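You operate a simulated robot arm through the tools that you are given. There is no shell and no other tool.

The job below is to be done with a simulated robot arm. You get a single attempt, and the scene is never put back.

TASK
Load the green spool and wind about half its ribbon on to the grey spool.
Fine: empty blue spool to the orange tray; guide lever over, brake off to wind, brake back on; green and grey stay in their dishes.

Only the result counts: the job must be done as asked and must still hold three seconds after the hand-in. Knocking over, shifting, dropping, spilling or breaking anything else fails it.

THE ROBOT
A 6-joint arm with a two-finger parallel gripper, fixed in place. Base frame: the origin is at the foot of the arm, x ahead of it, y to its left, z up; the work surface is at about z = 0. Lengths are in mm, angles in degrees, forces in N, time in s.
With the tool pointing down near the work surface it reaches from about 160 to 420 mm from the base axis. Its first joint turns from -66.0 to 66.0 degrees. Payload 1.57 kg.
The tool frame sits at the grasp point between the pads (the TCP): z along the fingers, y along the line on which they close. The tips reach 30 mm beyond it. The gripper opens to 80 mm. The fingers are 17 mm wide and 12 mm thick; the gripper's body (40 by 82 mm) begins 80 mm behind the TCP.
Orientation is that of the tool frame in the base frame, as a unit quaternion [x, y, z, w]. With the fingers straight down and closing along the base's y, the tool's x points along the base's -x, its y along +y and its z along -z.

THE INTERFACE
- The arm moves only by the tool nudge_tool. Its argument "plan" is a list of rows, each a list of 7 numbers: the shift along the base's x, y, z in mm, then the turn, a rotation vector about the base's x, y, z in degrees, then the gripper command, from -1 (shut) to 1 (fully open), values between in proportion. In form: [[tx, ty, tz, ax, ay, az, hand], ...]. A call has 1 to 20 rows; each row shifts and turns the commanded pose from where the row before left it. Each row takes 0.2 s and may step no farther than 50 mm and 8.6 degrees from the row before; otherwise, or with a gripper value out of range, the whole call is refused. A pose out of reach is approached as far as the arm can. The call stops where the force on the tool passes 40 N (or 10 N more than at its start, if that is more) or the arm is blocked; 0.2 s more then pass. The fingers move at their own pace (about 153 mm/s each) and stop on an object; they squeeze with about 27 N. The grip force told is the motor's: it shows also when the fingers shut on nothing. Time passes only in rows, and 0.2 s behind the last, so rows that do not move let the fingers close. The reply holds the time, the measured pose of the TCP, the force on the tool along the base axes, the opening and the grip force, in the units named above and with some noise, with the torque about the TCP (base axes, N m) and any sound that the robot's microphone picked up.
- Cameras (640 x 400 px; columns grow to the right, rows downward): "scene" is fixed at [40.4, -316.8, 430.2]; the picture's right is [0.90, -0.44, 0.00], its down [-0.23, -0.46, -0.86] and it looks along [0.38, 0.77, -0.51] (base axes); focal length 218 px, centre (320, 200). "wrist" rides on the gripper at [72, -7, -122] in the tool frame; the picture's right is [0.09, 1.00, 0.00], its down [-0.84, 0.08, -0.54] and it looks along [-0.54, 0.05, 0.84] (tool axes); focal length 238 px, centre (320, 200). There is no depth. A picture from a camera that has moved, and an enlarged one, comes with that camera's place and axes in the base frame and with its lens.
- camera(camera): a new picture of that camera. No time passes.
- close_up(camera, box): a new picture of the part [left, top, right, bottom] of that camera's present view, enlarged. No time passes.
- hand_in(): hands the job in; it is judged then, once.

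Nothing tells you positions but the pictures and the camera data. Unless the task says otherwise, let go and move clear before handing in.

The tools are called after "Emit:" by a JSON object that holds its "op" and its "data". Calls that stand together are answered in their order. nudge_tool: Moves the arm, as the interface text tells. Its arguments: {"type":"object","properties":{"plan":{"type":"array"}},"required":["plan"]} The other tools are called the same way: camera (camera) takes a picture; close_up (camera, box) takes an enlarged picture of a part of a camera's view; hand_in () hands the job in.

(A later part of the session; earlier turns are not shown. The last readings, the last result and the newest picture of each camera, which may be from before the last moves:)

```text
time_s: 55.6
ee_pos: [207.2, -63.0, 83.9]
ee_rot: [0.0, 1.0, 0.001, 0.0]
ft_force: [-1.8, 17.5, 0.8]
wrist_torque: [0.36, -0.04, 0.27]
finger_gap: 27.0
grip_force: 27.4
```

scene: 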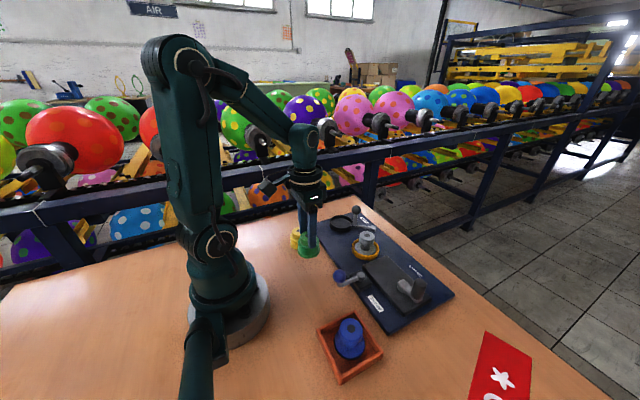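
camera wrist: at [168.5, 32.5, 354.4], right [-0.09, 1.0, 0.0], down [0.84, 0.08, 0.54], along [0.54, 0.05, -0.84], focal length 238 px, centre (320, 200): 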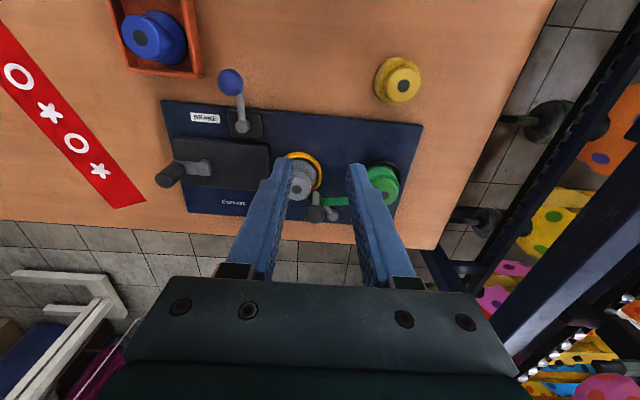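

That gives 17 N of push-back with almost no motion, which looks like a stop. I'll back off and test +y.

Emit:
{"op": "nudge_tool", "data": {"plan": [[0, 1.5, 0, 0, 0, 0, -1], [0, 1.0, 0, 0, 0, 0, -1], [0.1, 1.5, 0, 0, 0, 0, -1], [0.1, 1.5, 0, 0, 0, 0, -1]]}}

Emit:
{"op": "close_up", "data": {"camera": "wrist", "box": [200, 60, 440, 220]}}

```text
time_s: 56.6
ee_pos: [208.7, -59.5, 84.2]
ee_rot: [-0.001, 1.0, 0.0, 0.0]
ft_force: [-2.6, -5.5, -0.1]
wrist_torque: [-0.11, 0.26, -0.24]
finger_gap: 26.9
grip_force: 27.1
```

```text
2.50 times, centred on (320, 140) of wrist
camera zoom: at [136.6, -64.8, 206.3], right [-0.09, 1.0, 0.0], down [0.84, 0.08, 0.54], along [0.54, 0.05, -0.84], focal length 596 px, centre (320, 350)
```

zoom: 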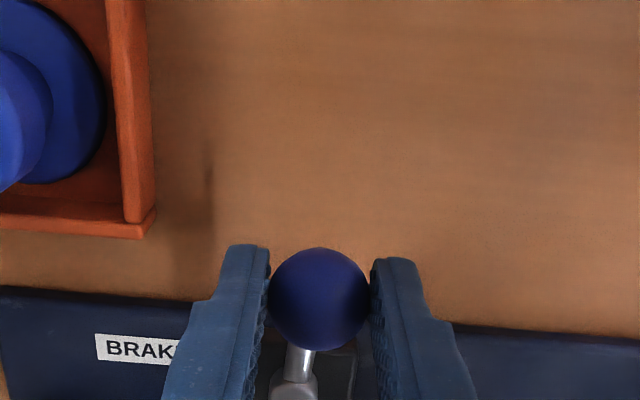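

The lever moves toward +y with about 5 N of resistance, so that's the release direction. I'll follow its arc about (266,−62).

Emit:
{"op": "nudge_tool", "data": {"plan": [[0.6, 5.8, 0, 0, 0, 0, -1], [1.2, 5.7, 0, 0, 0, 0, -1], [1.8, 5.6, 0, 0, 0, 0, -1], [2.4, 5.4, 0, 0, 0, 0, -1]]}}

Emit:
{"op": "close_up", "data": {"camera": "wrist", "box": [200, 60, 440, 220]}}

Emit:
{"op": "close_up", "data": {"camera": "scene", "box": [310, 215, 430, 315]}}

```text
time_s: 57.6
ee_pos: [215.2, -36.0, 83.7]
ee_rot: [0.0, 1.0, -0.001, 0.001]
ft_force: [-1.0, -4.3, 4.1]
wrist_torque: [-0.08, -0.02, -0.3]
finger_gap: 26.9
grip_force: 27.2
```

```text
2.50 times, centred on (320, 140) of wrist
camera zoom: at [142.8, -42.0, 206.2], right [-0.09, 1.0, 0.0], down [0.84, 0.08, 0.54], along [0.54, 0.05, -0.84], focal length 596 px, centre (320, 350)
```

zoom: 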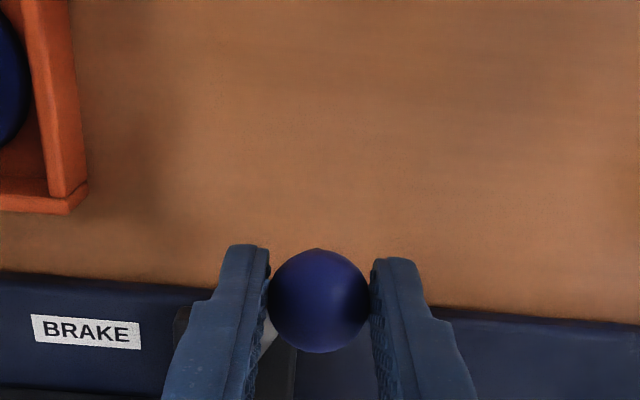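

```text
4.00 times, centred on (370, 265) of scene
camera zoom: at [40.4, -316.8, 430.2], right [0.9, -0.44, 0.0], down [-0.23, -0.46, -0.86], along [0.38, 0.77, -0.51], focal length 873 px, centre (120, -60)
```

zoom: 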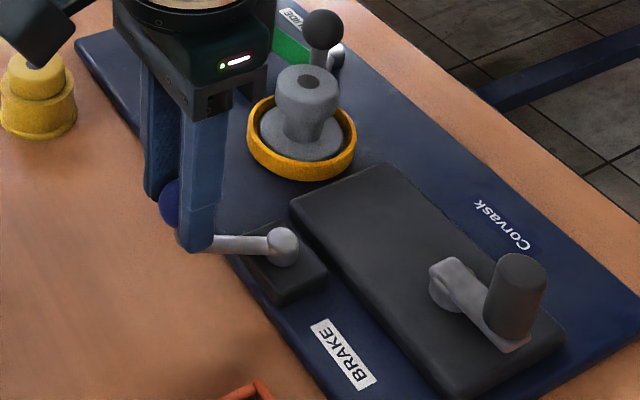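

It's turning smoothly, about 27° so far. I'll continue until a stop.

Emit:
{"op": "nudge_tool", "data": {"plan": [[2.9, 5.1, 0, 0, 0, 0, -1], [3.4, 4.7, 0, 0, 0, 0, -1]]}}

```text
time_s: 58.2
ee_pos: [220.6, -25.5, 83.7]
ee_rot: [0.001, 1.0, -0.001, 0.0]
ft_force: [-1.2, -4.0, -0.5]
wrist_torque: [-0.09, 0.06, -0.31]
finger_gap: 27.1
grip_force: 27.0
```

Emit:
{"op": "nudge_tool", "data": {"plan": [[1.9, 2.2, 0, 0, 0, 0, -1], [2.0, 2.2, 0, 0, 0, 0, -1], [2.2, 2.0, 0, 0, 0, 0, -1]]}}

```text
time_s: 59.1
ee_pos: [223.9, -22.8, 83.2]
ee_rot: [-0.002, 1.0, -0.005, -0.005]
ft_force: [-1.8, -7.8, 2.7]
wrist_torque: [-0.21, 0.14, 0.05]
finger_gap: 27.4
grip_force: 27.1
stopped in row 3: the force on the tool passed its limit at 41 N (the readings are from after the stop); the commanded pose is now the measured one
```

The brake lever has hit its off-stop at about 45° from where it started. I'll release it, rise, and take a look.

Emit:
{"op": "nudge_tool", "data": {"plan": [[0, 0, 0, 0, 0, 0, 0], [0, 0, 0, 0, 0, 0, 0], [0, 0, 15, 0, 0, 0, 0], [0, 0, 30, 0, 0, 0, 0], [0, 0, 40, 0, 0, 0, 0], [0, 0, 30, 0, 0, 0, 0.15], [0, 0, 0, 0, 0, 0, 0.15]]}}

Emit:
{"op": "camera", "data": {"camera": "wrist"}}

Emit:
{"op": "close_up", "data": {"camera": "scene", "box": [310, 185, 430, 315]}}

```text
time_s: 60.7
ee_pos: [224.3, -22.6, 199.7]
ee_rot: [-0.002, 1.0, -0.005, -0.004]
ft_force: [0.8, -0.6, -0.9]
wrist_torque: [-0.03, 0.02, -0.01]
finger_gap: 46.1
grip_force: 0.1
```

```text
taken
camera wrist: at [153.3, -28.5, 322.1], right [-0.09, 1.0, -0.01], down [0.84, 0.08, 0.53], along [0.53, 0.04, -0.85], focal length 238 px, centre (320, 200)
```

wrist: 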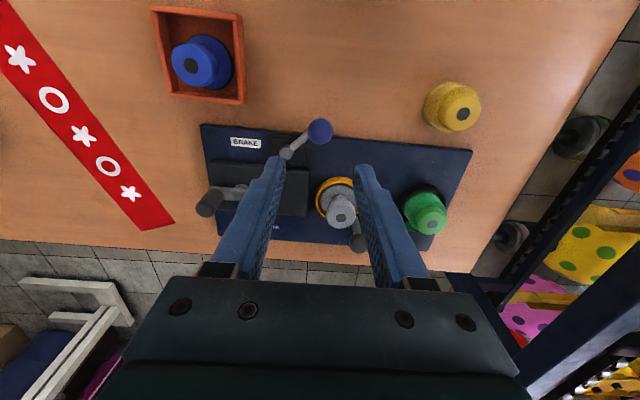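

```text
3.08 times, centred on (370, 250) of scene
camera zoom: at [40.4, -316.8, 430.2], right [0.9, -0.44, 0.0], down [-0.23, -0.46, -0.86], along [0.38, 0.77, -0.51], focal length 672 px, centre (166, 46)
```

zoom: 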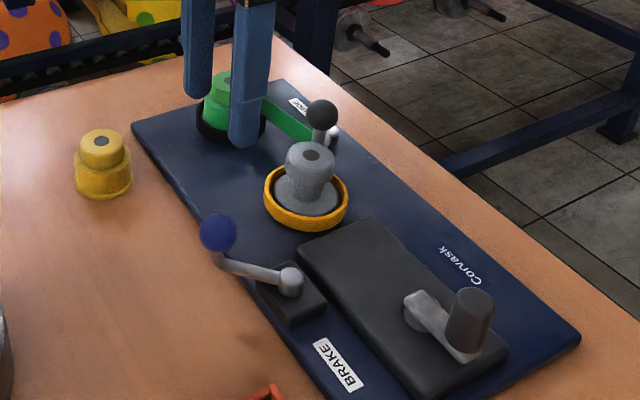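

The brake lever stays in its off position. Next I'll move above the crank handle, correcting the slight tool tilt on the way, and look at it closely.

Emit:
{"op": "nudge_tool", "data": {"plan": [[20.8, -26, -6, 0.57, -0.46, -0.23, 0.15], [20.8, -26, -6, 0, 0, 0, 0.15], [20.8, -26, -6, 0, 0, 0, 0.15], [20.8, -26, -6, 0, 0, 0, 0.15], [20.8, -26, -6, 0, 0, 0, 0.15], [0, 0, 0, 0, 0, 0, 0.15]]}}

Emit:
{"op": "camera", "data": {"camera": "wrist"}}

Emit:
{"op": "close_up", "data": {"camera": "wrist", "box": [200, 60, 440, 220]}}

Emit:
{"op": "close_up", "data": {"camera": "scene", "box": [340, 185, 460, 315]}}

```text
time_s: 62.1
ee_pos: [328.7, -152.7, 167.9]
ee_rot: [0.001, 1.0, 0.001, 0.0]
ft_force: [-0.1, -0.2, -0.1]
wrist_torque: [-0.03, -0.01, 0.0]
finger_gap: 46.1
grip_force: 0.0
```

```text
taken
camera wrist: at [257.3, -159.1, 290.4], right [-0.09, 1.0, 0.0], down [0.84, 0.08, 0.54], along [0.54, 0.05, -0.84], focal length 238 px, centre (320, 200)
```

wrist: 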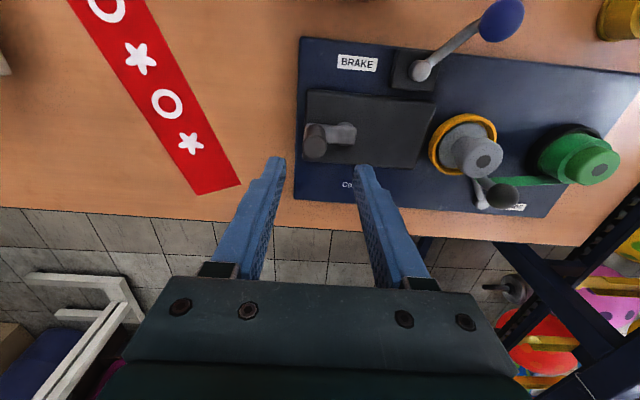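

```text
2.50 times, centred on (320, 140) of wrist
camera zoom: at [257.3, -159.1, 290.4], right [-0.09, 1.0, 0.0], down [0.84, 0.08, 0.54], along [0.54, 0.05, -0.84], focal length 596 px, centre (320, 350)
```

zoom: 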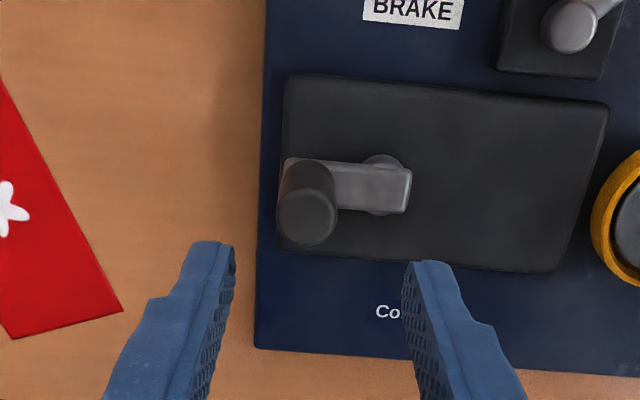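

```text
3.08 times, centred on (400, 250) of scene
camera zoom: at [40.4, -316.8, 430.2], right [0.9, -0.44, 0.0], down [-0.23, -0.46, -0.86], along [0.38, 0.77, -0.51], focal length 672 px, centre (74, 46)
```

zoom: 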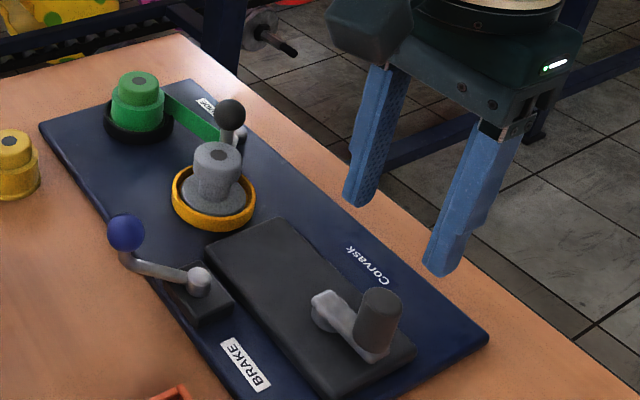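

I'll zoom further to pin down the crank hub, arm and handle geometry.

Emit:
{"op": "close_up", "data": {"camera": "wrist", "box": [295, 100, 375, 170]}}

Emit:
{"op": "close_up", "data": {"camera": "scene", "box": [385, 260, 435, 315]}}

```text
5.71 times, centred on (335, 135) of wrist
camera zoom: at [257.3, -159.1, 290.4], right [-0.09, 1.0, 0.0], down [0.84, 0.08, 0.54], along [0.54, 0.05, -0.84], focal length 1362 px, centre (234, 571)
```

zoom: 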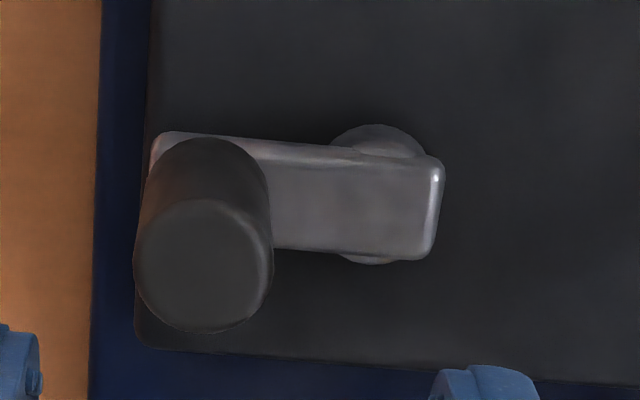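

```text
7.27 times, centred on (410, 288) of scene
camera zoom: at [40.4, -316.8, 430.2], right [0.9, -0.44, 0.0], down [-0.23, -0.46, -0.86], along [0.38, 0.77, -0.51], focal length 1587 px, centre (-334, -436)
```

zoom: 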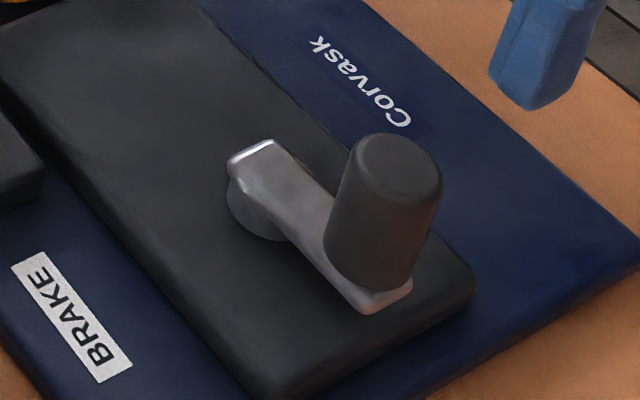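

The handle is about 20 mm thick at (330,−156.5) with its top near z=89, and the hub is near (332,−124). I'll lower around the handle, keeping the tips just above the crank arm, and grip it.

Emit:
{"op": "nudge_tool", "data": {"plan": [[2.0, -3.6, -25, 0, 0, 0, 0.15], [0, 0, -25, 0, 0, 0, 0.15], [0, 0, -20, 0, 0, 0, 0.15], [0, 0, -8, 0, 0, 0, 0.15], [0, 0, 0, 0, 0, 0, 0.15]]}}

Emit:
{"op": "close_up", "data": {"camera": "wrist", "box": [220, 80, 420, 220]}}

Emit:
{"op": "close_up", "data": {"camera": "scene", "box": [360, 215, 460, 315]}}

```text
time_s: 63.3
ee_pos: [330.8, -156.6, 90.2]
ee_rot: [0.001, 1.0, 0.002, 0.0]
ft_force: [-0.6, 0.5, -0.2]
wrist_torque: [-0.04, -0.02, 0.01]
finger_gap: 45.9
grip_force: 0.0
```

```text
2.86 times, centred on (320, 150) of wrist
camera zoom: at [259.0, -162.8, 212.6], right [-0.09, 1.0, 0.0], down [0.84, 0.08, 0.54], along [0.54, 0.05, -0.84], focal length 681 px, centre (320, 343)
```

zoom: 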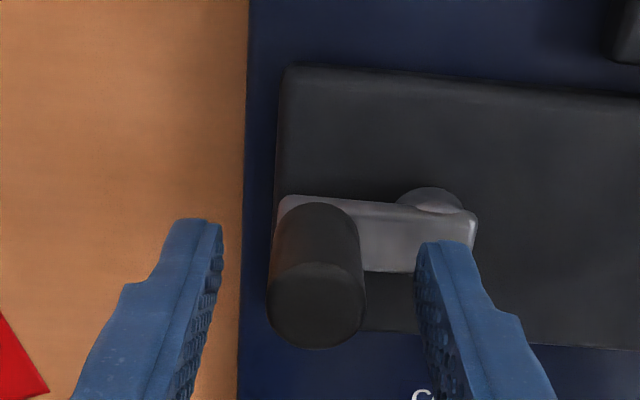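

```text
4.00 times, centred on (410, 265) of scene
camera zoom: at [40.4, -316.8, 430.2], right [0.9, -0.44, 0.0], down [-0.23, -0.46, -0.86], along [0.38, 0.77, -0.51], focal length 873 px, centre (-40, -60)
```

zoom: 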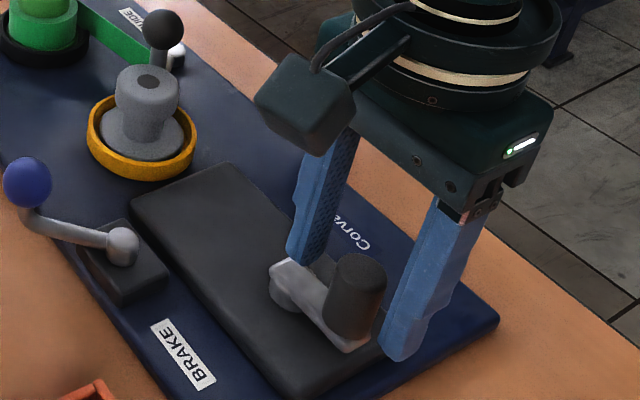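

The handle is slightly toward −x and −y of the tool axis. I'll correct by (−1.5,−1.0), lower 2 mm and close.

Emit:
{"op": "nudge_tool", "data": {"plan": [[-1.5, -1.0, -2, 0, 0, 0, 0.15], [0, 0, 0, 0, 0, 0, -0.2], [0, 0, 0, 0, 0, 0, -1], [0, 0, 0, 0, 0, 0, -1], [0, 0, 0, 0, 0, 0, -1]]}}

Emit:
{"op": "close_up", "data": {"camera": "wrist", "box": [220, 80, 420, 220]}}

Emit:
{"op": "close_up", "data": {"camera": "scene", "box": [360, 215, 460, 315]}}

```text
time_s: 64.5
ee_pos: [330.3, -157.0, 88.6]
ee_rot: [0.001, 1.0, 0.002, 0.0]
ft_force: [-0.5, 7.2, 1.6]
wrist_torque: [-0.2, -0.08, 0.03]
finger_gap: 22.4
grip_force: 26.6
```

```text
2.86 times, centred on (320, 150) of wrist
camera zoom: at [257.6, -163.5, 210.7], right [-0.09, 1.0, 0.0], down [0.84, 0.07, 0.54], along [0.54, 0.05, -0.84], focal length 681 px, centre (320, 343)
```

zoom: 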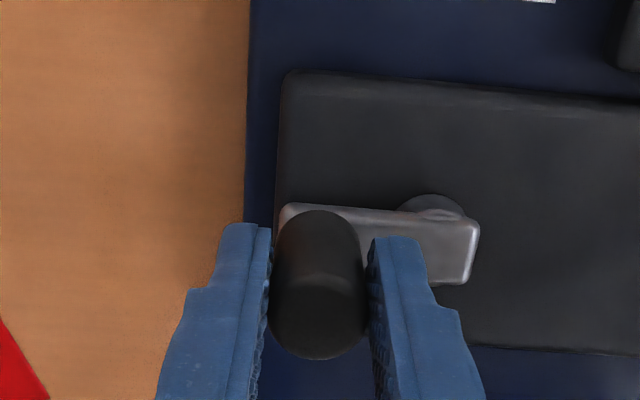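

```text
4.00 times, centred on (410, 265) of scene
camera zoom: at [40.4, -316.8, 430.2], right [0.9, -0.44, 0.0], down [-0.23, -0.46, -0.86], along [0.38, 0.77, -0.51], focal length 873 px, centre (-40, -60)
```

zoom: 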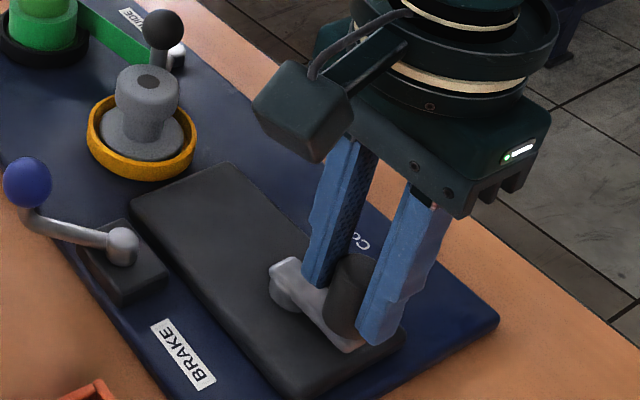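

The handle is gripped, 22 mm across, and force shows it sits about 0.6 mm toward +y. The ribbon enters grey on the +x side, so grey should wind clockwise seen from above. I'll test a small clockwise crank move, toward −x.

Emit:
{"op": "nudge_tool", "data": {"plan": [[0, 0.6, 0, 0, 0, 0, -1], [-2.8, 0.1, 0, 0, 0, 0, -1], [-2.8, 0.4, 0, 0, 0, 0, -1]]}}

Emit:
{"op": "close_up", "data": {"camera": "wrist", "box": [220, 80, 420, 220]}}

```text
time_s: 65.3
ee_pos: [323.5, -156.0, 88.5]
ee_rot: [0.001, 1.0, 0.0, 0.0]
ft_force: [7.5, -2.9, -0.6]
wrist_torque: [-0.37, 0.41, -0.03]
finger_gap: 22.1
grip_force: 26.3
```

```text
2.86 times, centred on (320, 150) of wrist
camera zoom: at [251.8, -162.5, 210.6], right [-0.09, 1.0, 0.0], down [0.84, 0.08, 0.54], along [0.54, 0.05, -0.84], focal length 681 px, centre (320, 343)
```

zoom: 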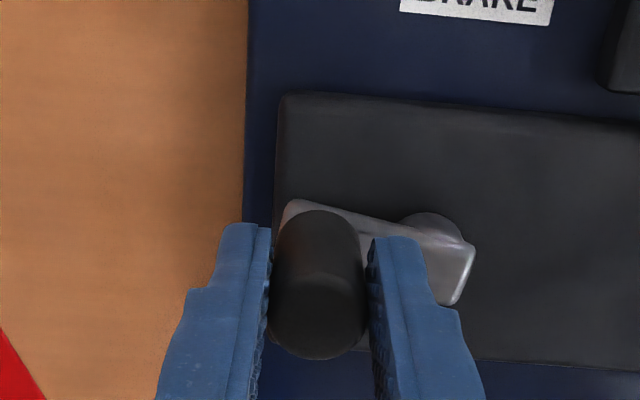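

The crank turned clockwise with about 7 N of resistance. I'll continue to about 50° and compare the ribbon on both spools.

Emit:
{"op": "nudge_tool", "data": {"plan": [[-5.38, 1.44, 0, 0, 0, 0, -1], [-5.06, 2.36, 0, 0, 0, 0, -1], [-4.57, 3.2, 0, 0, 0, 0, -1], [-3.94, 3.94, 0, 0, 0, 0, -1]]}}

Emit:
{"op": "close_up", "data": {"camera": "wrist", "box": [220, 80, 420, 220]}}

Emit:
{"op": "close_up", "data": {"camera": "scene", "box": [325, 200, 445, 300]}}

```text
time_s: 66.3
ee_pos: [304.4, -145.0, 87.8]
ee_rot: [0.0, 1.0, 0.002, -0.001]
ft_force: [0.2, -0.1, 0.3]
wrist_torque: [0.0, 0.0, -0.02]
finger_gap: 0.3
grip_force: 21.5
```

```text
2.86 times, centred on (320, 150) of wrist
camera zoom: at [232.6, -151.1, 210.8], right [-0.09, 1.0, 0.0], down [0.84, 0.07, 0.54], along [0.54, 0.05, -0.84], focal length 681 px, centre (320, 343)
```

zoom: 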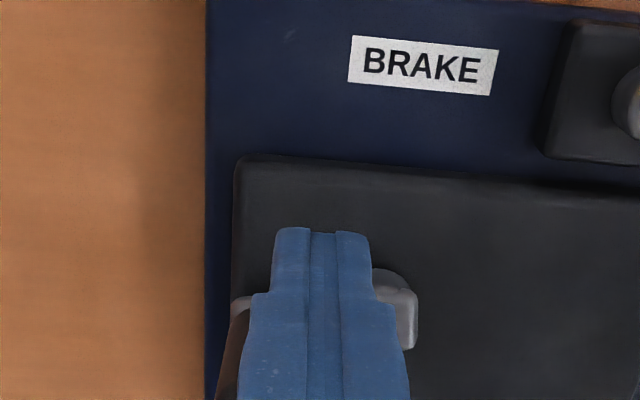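

```text
4.00 times, centred on (385, 250) of scene
camera zoom: at [40.4, -316.8, 430.2], right [0.9, -0.44, 0.0], down [-0.23, -0.46, -0.86], along [0.38, 0.77, -0.51], focal length 873 px, centre (60, 0)
```

zoom: 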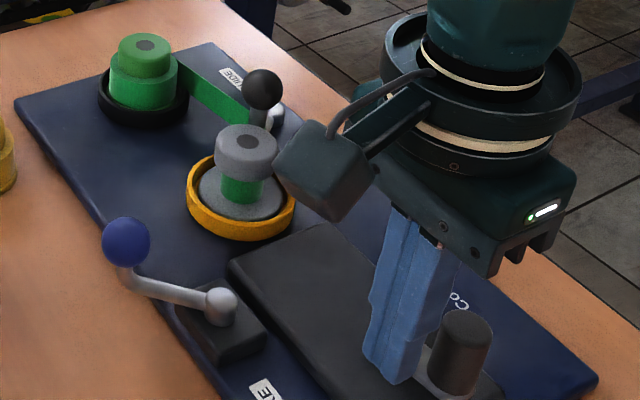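

The handle slipped out sideways because the pads only hold by friction along x, but green ribbon has appeared on the grey core, so clockwise is right. I'll switch to pushing the handle from behind with closed fingers, tracing a circle around the hub. First I'll lift and look.

Emit:
{"op": "nudge_tool", "data": {"plan": [[0, 0, 25, 0, 0, 0, -1], [0, 0, 35, 0, 0, 0, -1], [10, 0, 10, 0, 0, 0, -1], [0, 0, 0, 0, 0, 0, -1]]}}

Emit:
{"op": "camera", "data": {"camera": "wrist"}}

Emit:
{"op": "close_up", "data": {"camera": "wrist", "box": [260, 70, 420, 180]}}

Emit:
{"op": "close_up", "data": {"camera": "scene", "box": [325, 195, 445, 315]}}

Emit:
{"op": "close_up", "data": {"camera": "scene", "box": [325, 200, 395, 270]}}

```text
time_s: 67.3
ee_pos: [315.0, -144.8, 159.0]
ee_rot: [0.001, 1.0, 0.001, -0.001]
ft_force: [-0.7, 0.2, 0.7]
wrist_torque: [-0.04, -0.02, -0.01]
finger_gap: 0.1
grip_force: 21.8
```

```text
taken
camera wrist: at [242.4, -150.9, 281.1], right [-0.09, 1.0, 0.0], down [0.84, 0.07, 0.54], along [0.54, 0.05, -0.84], focal length 238 px, centre (320, 200)
```

wrist: 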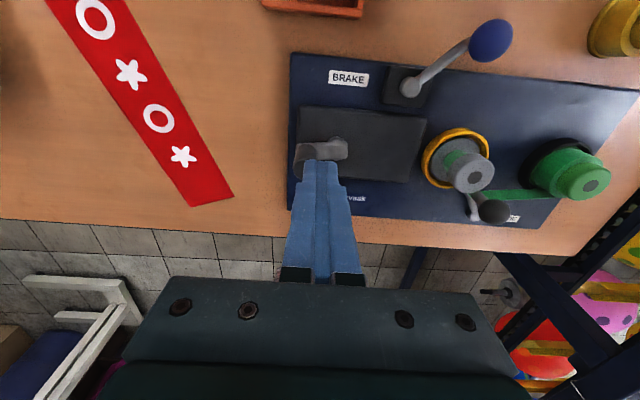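

```text
3.64 times, centred on (340, 125) of wrist
camera zoom: at [242.4, -150.9, 281.1], right [-0.09, 1.0, 0.0], down [0.84, 0.07, 0.54], along [0.54, 0.05, -0.84], focal length 867 px, centre (247, 473)
```

zoom: 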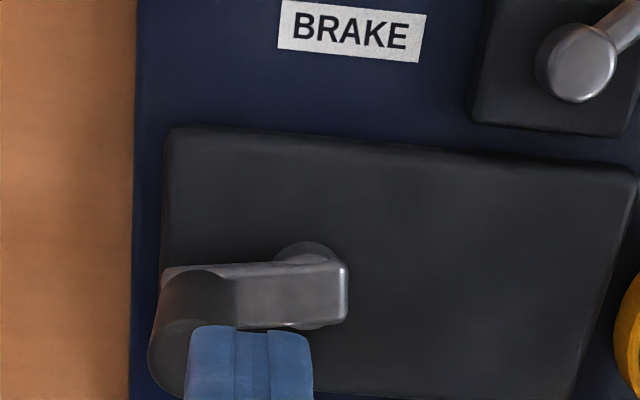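

```text
3.33 times, centred on (385, 255) of scene
camera zoom: at [40.4, -316.8, 430.2], right [0.9, -0.44, 0.0], down [-0.23, -0.46, -0.86], along [0.38, 0.77, -0.51], focal length 727 px, centre (103, 17)
```

zoom: 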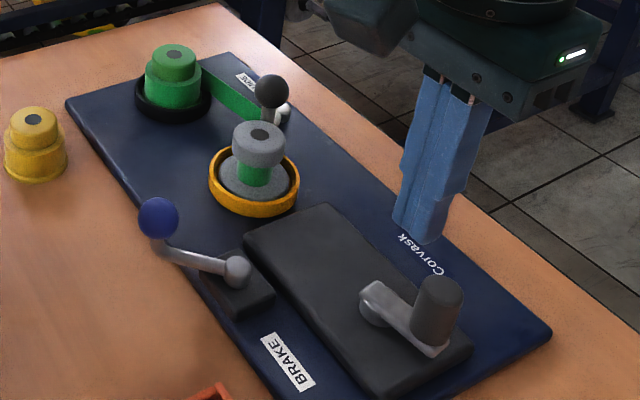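

```text
5.71 times, centred on (360, 235) of scene
camera zoom: at [40.4, -316.8, 430.2], right [0.9, -0.44, 0.0], down [-0.23, -0.46, -0.86], along [0.38, 0.77, -0.51], focal length 1247 px, centre (91, 0)
```

zoom: 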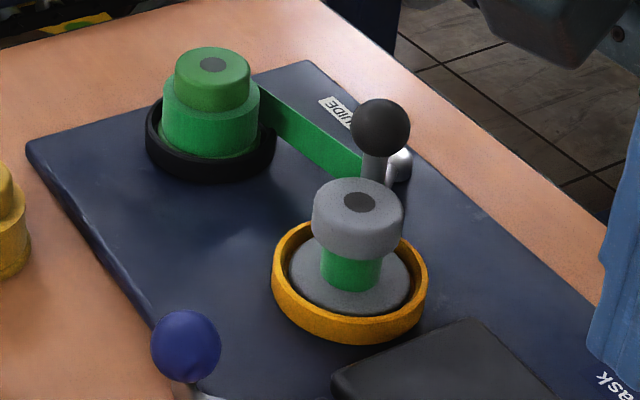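

The crank sits near its start angle and grey carries a first thin layer of ribbon. I'll place the closed fingers behind the handle on its +x side, at about (360,−150), and lower beside it.

Emit:
{"op": "nudge_tool", "data": {"plan": [[22, -2.5, 0, 0, 0, 0, -1], [23.5, -2.6, 0, 0, 0, 0, -1], [0, 0, -30, 0, 0, 0, -1], [0, 0, -25, 0, 0, 0, -1], [0, 0, -15, 0, 0, 0, -1], [0, 0, 0, 0, 0, 0, -1]]}}

Emit:
{"op": "camera", "data": {"camera": "wrist"}}

Emit:
{"op": "close_up", "data": {"camera": "scene", "box": [360, 215, 460, 315]}}

```text
time_s: 68.7
ee_pos: [360.0, -149.5, 88.6]
ee_rot: [0.001, 1.0, 0.001, 0.0]
ft_force: [0.4, 0.0, -0.5]
wrist_torque: [0.02, 0.0, 0.02]
finger_gap: 0.0
grip_force: 21.6
```

```text
taken
camera wrist: at [288.5, -156.1, 210.6], right [-0.09, 1.0, 0.0], down [0.84, 0.08, 0.54], along [0.54, 0.05, -0.84], focal length 238 px, centre (320, 200)
```

wrist: 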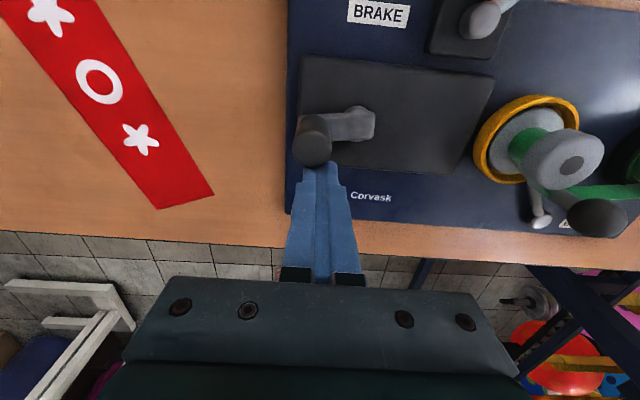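

```text
4.00 times, centred on (410, 265) of scene
camera zoom: at [40.4, -316.8, 430.2], right [0.9, -0.44, 0.0], down [-0.23, -0.46, -0.86], along [0.38, 0.77, -0.51], focal length 873 px, centre (-40, -60)
```

zoom: 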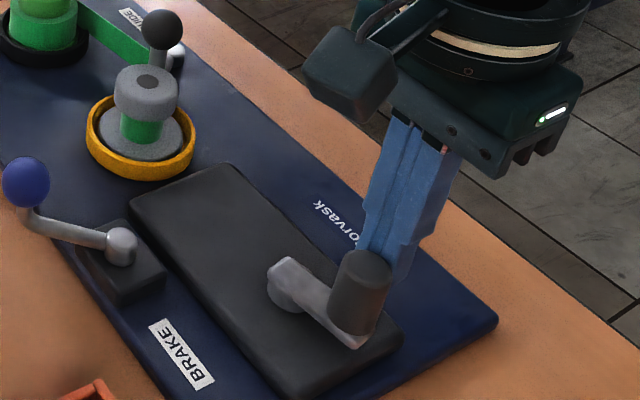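

The fingers are behind the handle. I'll push along a 40 mm circle clockwise, first about 50°, and check.

Emit:
{"op": "nudge_tool", "data": {"plan": [[-4.93, -4.93, 0, 0, 0, 0, -1], [-5.71, -4.0, 0, 0, 0, 0, -1], [-6.33, -2.95, 0, 0, 0, 0, -1], [-6.73, -1.8, 0, 0, 0, 0, -1], [-6.95, -0.61, 0, 0, 0, 0, -1]]}}

Emit:
{"op": "camera", "data": {"camera": "wrist"}}

Emit:
{"op": "close_up", "data": {"camera": "scene", "box": [325, 200, 445, 310]}}

```text
time_s: 69.9
ee_pos: [330.1, -165.3, 88.6]
ee_rot: [0.001, 1.0, 0.0, 0.004]
ft_force: [19.1, -1.5, 12.4]
wrist_torque: [0.1, -0.18, -0.12]
finger_gap: 0.0
grip_force: 21.0
```

```text
taken
camera wrist: at [257.8, -170.8, 211.7], right [-0.09, 1.0, 0.0], down [0.83, 0.08, 0.55], along [0.55, 0.05, -0.84], focal length 238 px, centre (320, 200)
```

wrist: 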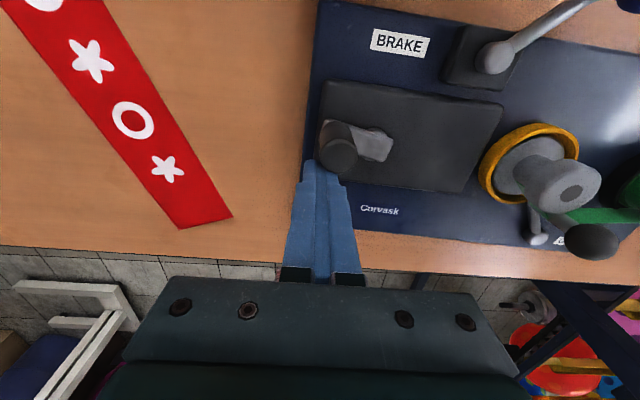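

```text
3.64 times, centred on (385, 255) of scene
camera zoom: at [40.4, -316.8, 430.2], right [0.9, -0.44, 0.0], down [-0.23, -0.46, -0.86], along [0.38, 0.77, -0.51], focal length 794 px, centre (84, 0)
```

zoom: 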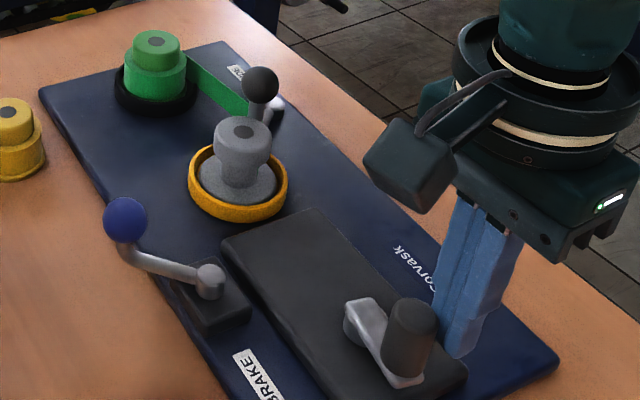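

The grey core is bare again after this clockwise push, so clockwise unwinds and counter-clockwise must be the winding direction. I'll back off the push and look closely at the ribbon.

Emit:
{"op": "nudge_tool", "data": {"plan": [[3, 0.3, 0, 0, 0, 0, -1], [4, 0.5, 0, 0, 0, 0, -1], [0, 0, 0, 0, 0, 0, -1]]}}

Emit:
{"op": "close_up", "data": {"camera": "wrist", "box": [300, 80, 440, 200]}}

Emit:
{"op": "close_up", "data": {"camera": "wrist", "box": [460, 90, 640, 270]}}

Emit:
{"op": "close_up", "data": {"camera": "scene", "box": [325, 200, 395, 270]}}

```text
time_s: 70.7
ee_pos: [334.5, -164.0, 87.6]
ee_rot: [0.001, 1.0, 0.001, -0.002]
ft_force: [0.2, -0.2, -0.7]
wrist_torque: [-0.02, 0.0, 0.01]
finger_gap: 0.1
grip_force: 21.1
```

```text
3.33 times, centred on (370, 140) of wrist
camera zoom: at [263.9, -169.8, 210.8], right [-0.09, 1.0, 0.0], down [0.84, 0.07, 0.54], along [0.54, 0.05, -0.84], focal length 794 px, centre (153, 400)
```

zoom: 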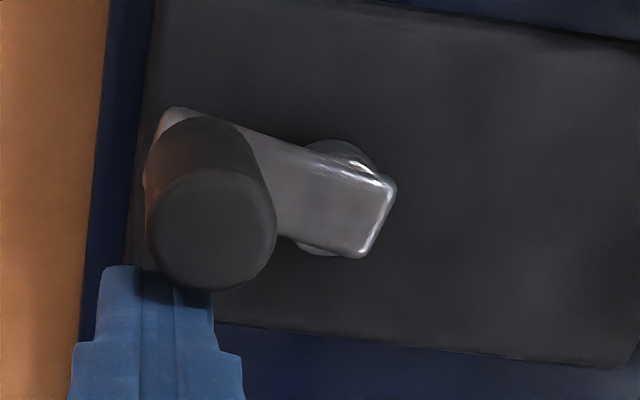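

```text
2.22 times, centred on (550, 180) of wrist
camera zoom: at [263.9, -169.8, 210.8], right [-0.09, 1.0, 0.0], down [0.84, 0.07, 0.54], along [0.54, 0.05, -0.84], focal length 530 px, centre (-191, 244)
```

zoom: 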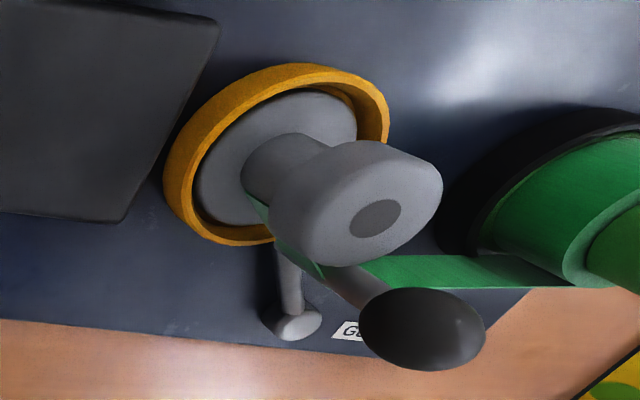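

```text
5.71 times, centred on (360, 235) of scene
camera zoom: at [40.4, -316.8, 430.2], right [0.9, -0.44, 0.0], down [-0.23, -0.46, -0.86], along [0.38, 0.77, -0.51], focal length 1247 px, centre (91, 0)
```

zoom: 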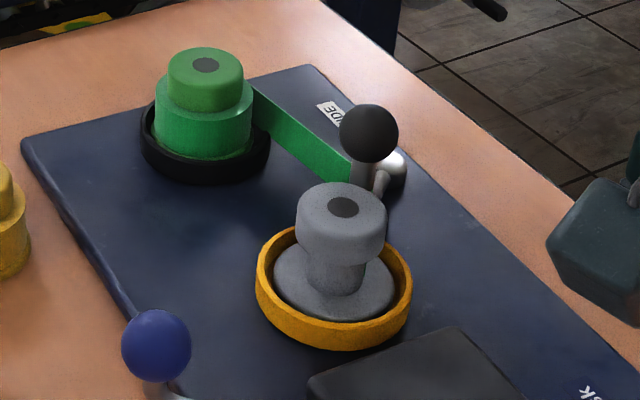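

The panel looks slightly shifted in this picture compared with before. I'll retake the very first close-up view to measure it.

Emit:
{"op": "close_up", "data": {"camera": "scene", "box": [270, 190, 470, 315]}}

Emit:
{"op": "close_up", "data": {"camera": "scene", "box": [280, 260, 480, 385]}}

Emit:
{"op": "camera", "data": {"camera": "scene"}}

```text
3.20 times, centred on (370, 252) of scene
camera zoom: at [40.4, -316.8, 430.2], right [0.9, -0.44, 0.0], down [-0.23, -0.46, -0.86], along [0.38, 0.77, -0.51], focal length 698 px, centre (160, 32)
```

zoom: 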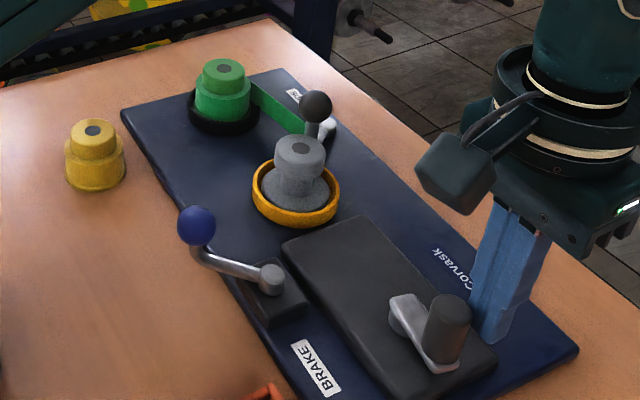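

```text
3.20 times, centred on (380, 322) of scene
camera zoom: at [40.4, -316.8, 430.2], right [0.9, -0.44, 0.0], down [-0.23, -0.46, -0.86], along [0.38, 0.77, -0.51], focal length 698 px, centre (128, -192)
```

zoom: 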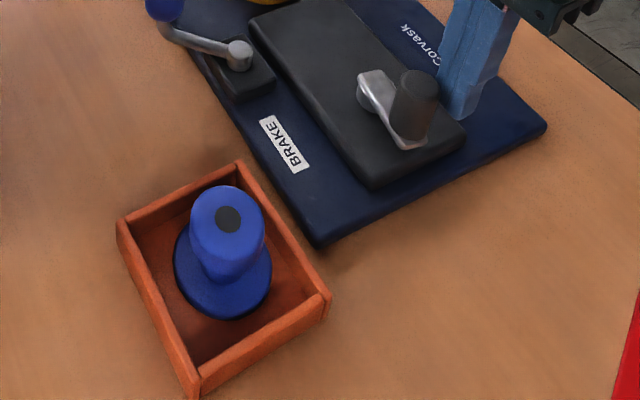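

```text
taken
```

scene: 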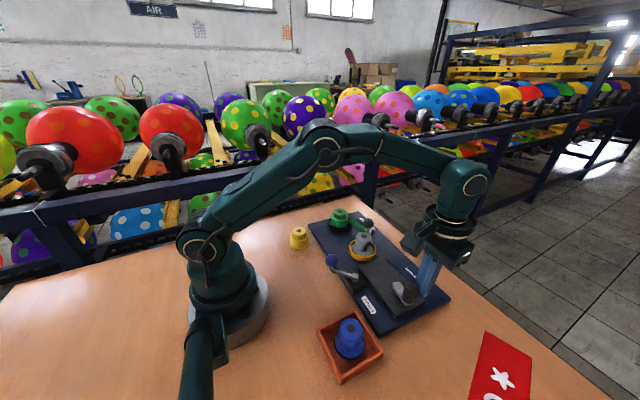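

The panel did slide about 12 mm toward −x at the crank end during that last push. It isn't fixed, and the crank was resisting clockwise; it was still in place just before. From here I'll wind counter-clockwise with low force, and deal with the panel position afterwards. I'll move the closed fingers to the −x side of the handle, a little higher to clear the crank arm.

Emit:
{"op": "nudge_tool", "data": {"plan": [[0, 0, 25, 0, 0, 0, -1], [0, 0, 25, 0, 0, 0, -1], [-18, 6.5, 0, 0, 0, 0, -1], [-18, 6.5, 0, 0, 0, 0, -1], [-16.3, 6.3, 0, 0, 0, 0, -1], [0, 0, 0, 0, 0, 0, -1]]}}

Emit:
{"op": "camera", "data": {"camera": "wrist"}}

Emit:
{"op": "close_up", "data": {"camera": "scene", "box": [370, 250, 450, 320]}}

```text
time_s: 72.1
ee_pos: [283.6, -144.6, 138.7]
ee_rot: [0.0, 1.0, 0.001, 0.0]
ft_force: [0.0, -0.1, 0.6]
wrist_torque: [0.01, -0.02, 0.01]
finger_gap: 0.0
grip_force: 21.5
```

```text
taken
camera wrist: at [212.3, -150.6, 261.0], right [-0.09, 1.0, 0.0], down [0.84, 0.08, 0.54], along [0.54, 0.05, -0.84], focal length 238 px, centre (320, 200)
```

wrist: 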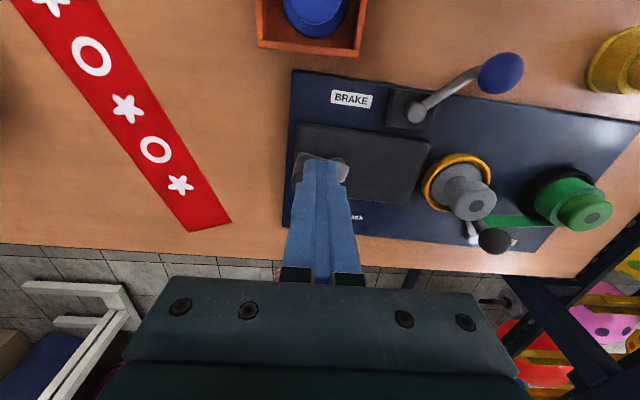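

```text
5.71 times, centred on (410, 285) of scene
camera zoom: at [40.4, -316.8, 430.2], right [0.9, -0.44, 0.0], down [-0.23, -0.46, -0.86], along [0.38, 0.77, -0.51], focal length 1247 px, centre (-194, -286)
```

zoom: 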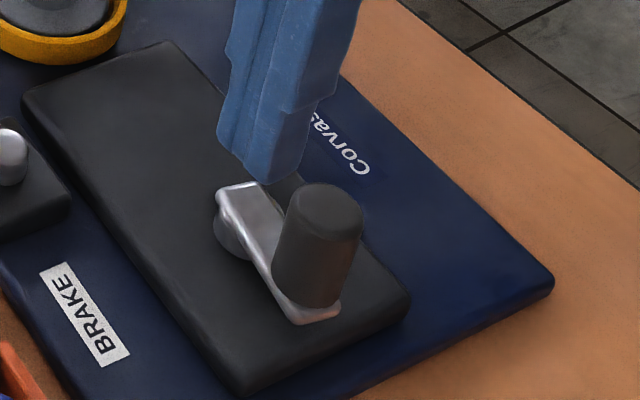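

I'll lower to z≈95, with tips about 10 mm above the crank arm, and start pushing counter-clockwise in small steps while watching the force.

Emit:
{"op": "nudge_tool", "data": {"plan": [[0, 0, -25, 0, 0, 0, -1], [0, 0, -18.5, 0, 0, 0, -1], [4.0, -5.71, 0, 0, 0, 0, -1], [4.93, -4.93, 0, 0, 0, 0, -1]]}}

Emit:
{"op": "close_up", "data": {"camera": "wrist", "box": [260, 80, 420, 220]}}

Emit:
{"op": "close_up", "data": {"camera": "scene", "box": [325, 200, 445, 310]}}

```text
time_s: 73.1
ee_pos: [292.6, -155.2, 94.6]
ee_rot: [0.0, 1.0, 0.0, 0.0]
ft_force: [-1.5, 0.5, -0.1]
wrist_torque: [0.03, 0.02, 0.0]
finger_gap: 0.0
grip_force: 21.4
```

```text
2.86 times, centred on (340, 150) of wrist
camera zoom: at [221.2, -161.4, 217.3], right [-0.09, 1.0, 0.0], down [0.84, 0.08, 0.54], along [0.54, 0.05, -0.84], focal length 681 px, centre (263, 343)
```

zoom: 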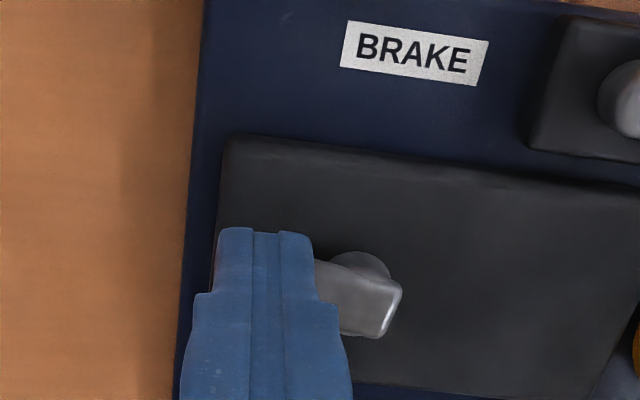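

```text
3.64 times, centred on (385, 255) of scene
camera zoom: at [40.4, -316.8, 430.2], right [0.9, -0.44, 0.0], down [-0.23, -0.46, -0.86], along [0.38, 0.77, -0.51], focal length 794 px, centre (84, 0)
```

zoom: 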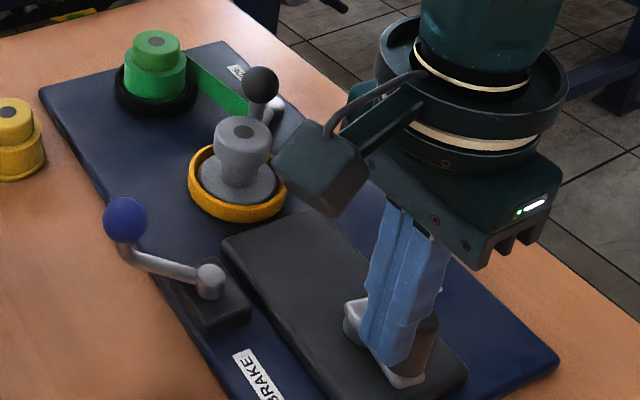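

Emit:
{"op": "nudge_tool", "data": {"plan": [[5.71, -4.0, 0, 0, 0, 0, -1], [6.33, -2.95, 0, 0, 0, 0, -1]]}}

Emit:
{"op": "close_up", "data": {"camera": "wrist", "box": [260, 80, 420, 220]}}

Emit:
{"op": "close_up", "data": {"camera": "scene", "box": [325, 200, 445, 310]}}

```text
time_s: 73.7
ee_pos: [304.2, -161.7, 95.2]
ee_rot: [0.001, 1.0, 0.001, -0.001]
ft_force: [-0.9, -0.9, -0.6]
wrist_torque: [0.01, 0.0, 0.0]
finger_gap: 0.2
grip_force: 21.5
```

```text
2.86 times, centred on (340, 150) of wrist
camera zoom: at [233.0, -168.3, 217.3], right [-0.09, 1.0, 0.0], down [0.84, 0.07, 0.54], along [0.54, 0.05, -0.84], focal length 681 px, centre (263, 343)
```

zoom: 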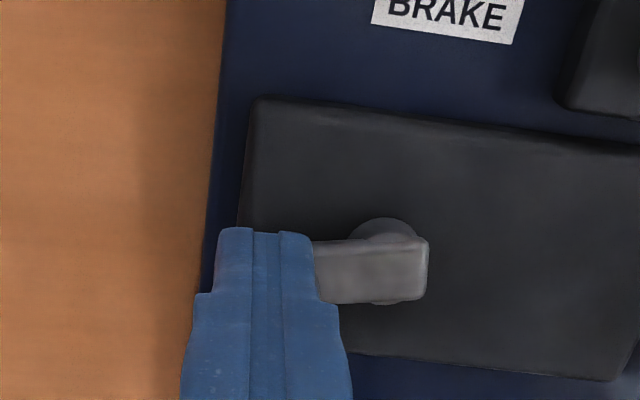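

```text
3.64 times, centred on (385, 255) of scene
camera zoom: at [40.4, -316.8, 430.2], right [0.9, -0.44, 0.0], down [-0.23, -0.46, -0.86], along [0.38, 0.77, -0.51], focal length 794 px, centre (84, 0)
```

zoom: 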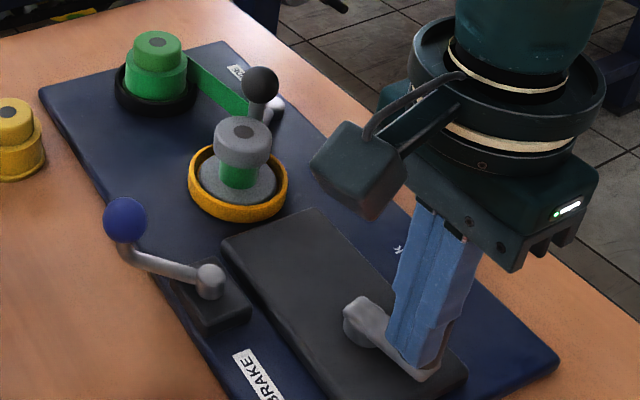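

Counter-clockwise winds with almost no force: grey is showing green again and the panel isn't moving. I'll continue around the circle for another 110° and check.

Emit:
{"op": "nudge_tool", "data": {"plan": [[6.73, -1.8, 0, 0, 0, 0, -1], [6.95, -0.61, 0, 0, 0, 0, -1], [6.95, 0.61, 0, 0, 0, 0, -1], [6.73, 1.8, 0, 0, 0, 0, -1], [6.33, 2.95, 0, 0, 0, 0, -1], [5.71, 4.0, 0, 0, 0, 0, -1], [4.93, 4.93, 0, 0, 0, 0, -1], [4.0, 5.71, 0, 0, 0, 0, -1]]}}

Emit:
{"op": "close_up", "data": {"camera": "wrist", "box": [240, 60, 440, 220]}}

Emit:
{"op": "close_up", "data": {"camera": "scene", "box": [325, 200, 445, 310]}}

```text
time_s: 75.5
ee_pos: [353.3, -144.9, 96.2]
ee_rot: [0.002, 1.0, 0.0, 0.0]
ft_force: [-0.1, -0.9, 0.8]
wrist_torque: [0.0, 0.02, 0.02]
finger_gap: 0.0
grip_force: 21.4
```

```text
2.50 times, centred on (340, 140) of wrist
camera zoom: at [281.4, -150.4, 217.5], right [-0.09, 1.0, 0.0], down [0.84, 0.07, 0.54], along [0.54, 0.05, -0.84], focal length 596 px, centre (270, 350)
```

zoom: 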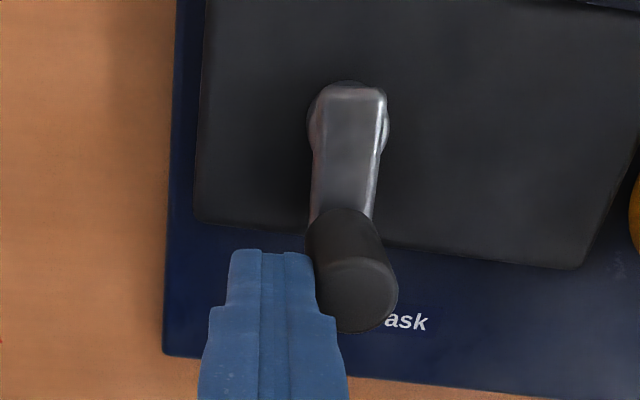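

```text
3.64 times, centred on (385, 255) of scene
camera zoom: at [40.4, -316.8, 430.2], right [0.9, -0.44, 0.0], down [-0.23, -0.46, -0.86], along [0.38, 0.77, -0.51], focal length 794 px, centre (84, 0)
```

zoom: 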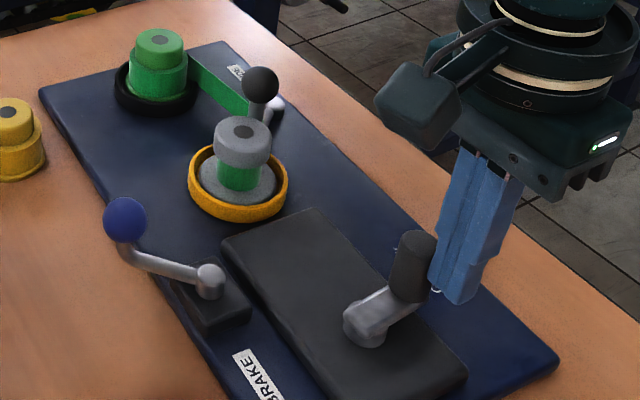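

It's working well at about 1 N. I'll continue with the next 180° of the circle.

Emit:
{"op": "nudge_tool", "data": {"plan": [[2.95, 6.33, 0, 0, 0, 0, -1], [1.8, 6.73, 0, 0, 0, 0, -1], [0.61, 6.95, 0, 0, 0, 0, -1], [-0.61, 6.95, 0, 0, 0, 0, -1], [-1.8, 6.73, 0, 0, 0, 0, -1], [-2.95, 6.33, 0, 0, 0, 0, -1], [-4.0, 5.71, 0, 0, 0, 0, -1], [-4.93, 4.93, 0, 0, 0, 0, -1], [-5.71, 4.0, 0, 0, 0, 0, -1], [-6.33, 2.95, 0, 0, 0, 0, -1], [-6.73, 1.8, 0, 0, 0, 0, -1], [-6.95, 0.61, 0, 0, 0, 0, -1]]}}

Emit:
{"op": "close_up", "data": {"camera": "wrist", "box": [240, 60, 440, 220]}}

Emit:
{"op": "close_up", "data": {"camera": "scene", "box": [325, 200, 445, 310]}}

```text
time_s: 78.1
ee_pos: [318.8, -83.8, 95.4]
ee_rot: [0.0, 1.0, 0.001, -0.002]
ft_force: [0.3, 0.8, 0.2]
wrist_torque: [0.01, -0.02, 0.02]
finger_gap: 0.0
grip_force: 21.6
```

```text
2.50 times, centred on (340, 140) of wrist
camera zoom: at [246.3, -90.3, 217.2], right [-0.09, 1.0, 0.0], down [0.84, 0.08, 0.54], along [0.54, 0.05, -0.84], focal length 596 px, centre (270, 350)
```

zoom: 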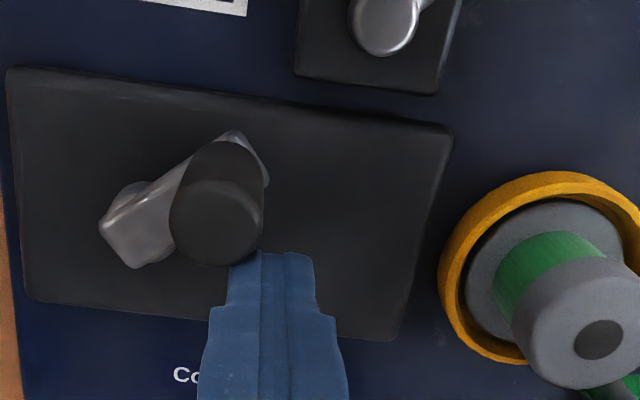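

```text
3.64 times, centred on (385, 255) of scene
camera zoom: at [40.4, -316.8, 430.2], right [0.9, -0.44, 0.0], down [-0.23, -0.46, -0.86], along [0.38, 0.77, -0.51], focal length 794 px, centre (84, 0)
```

zoom: 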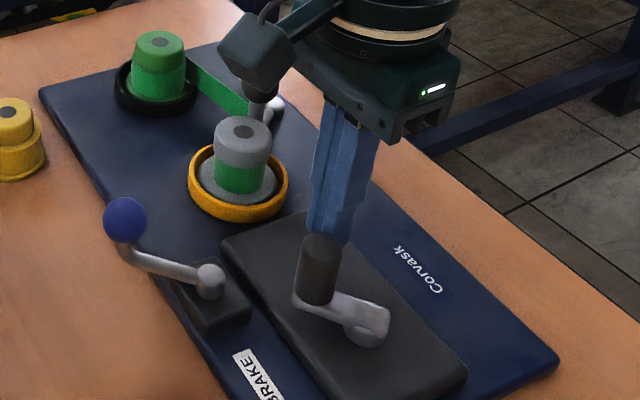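

The crank is past the half turn. I'll measure the ribbon on both spools before going on.

Emit:
{"op": "close_up", "data": {"camera": "scene", "box": [325, 200, 395, 270]}}

Emit:
{"op": "close_up", "data": {"camera": "scene", "box": [335, 220, 385, 265]}}

Emit:
{"op": "close_up", "data": {"camera": "scene", "box": [320, 195, 370, 240]}}

```text
5.71 times, centred on (360, 235) of scene
camera zoom: at [40.4, -316.8, 430.2], right [0.9, -0.44, 0.0], down [-0.23, -0.46, -0.86], along [0.38, 0.77, -0.51], focal length 1247 px, centre (91, 0)
```

zoom: 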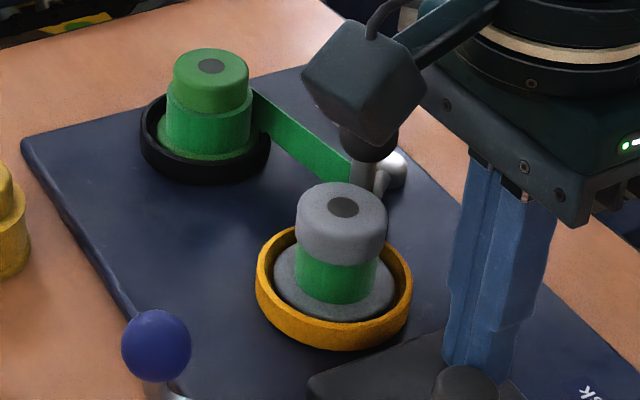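

```text
8.89 times, centred on (360, 242) of scene
camera zoom: at [40.4, -316.8, 430.2], right [0.9, -0.44, 0.0], down [-0.23, -0.46, -0.86], along [0.38, 0.77, -0.51], focal length 1940 px, centre (-36, -178)
```

zoom: 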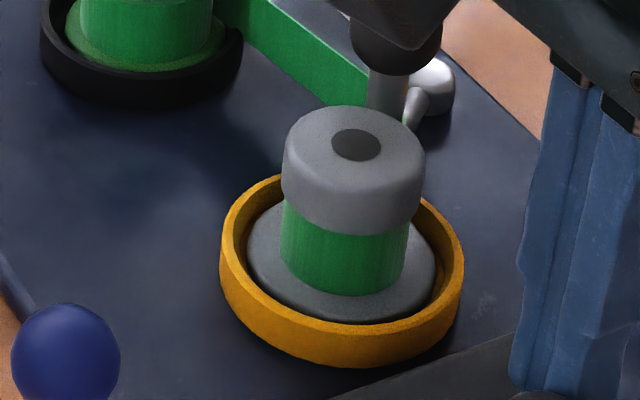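

```text
8.89 times, centred on (345, 218) of scene
camera zoom: at [40.4, -316.8, 430.2], right [0.9, -0.44, 0.0], down [-0.23, -0.46, -0.86], along [0.38, 0.77, -0.51], focal length 1940 px, centre (98, 44)
```

zoom: 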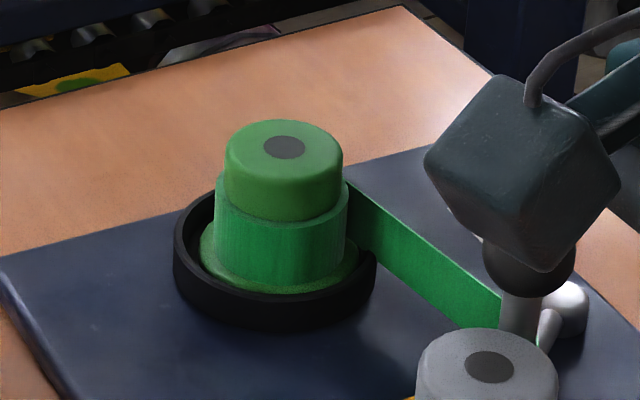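

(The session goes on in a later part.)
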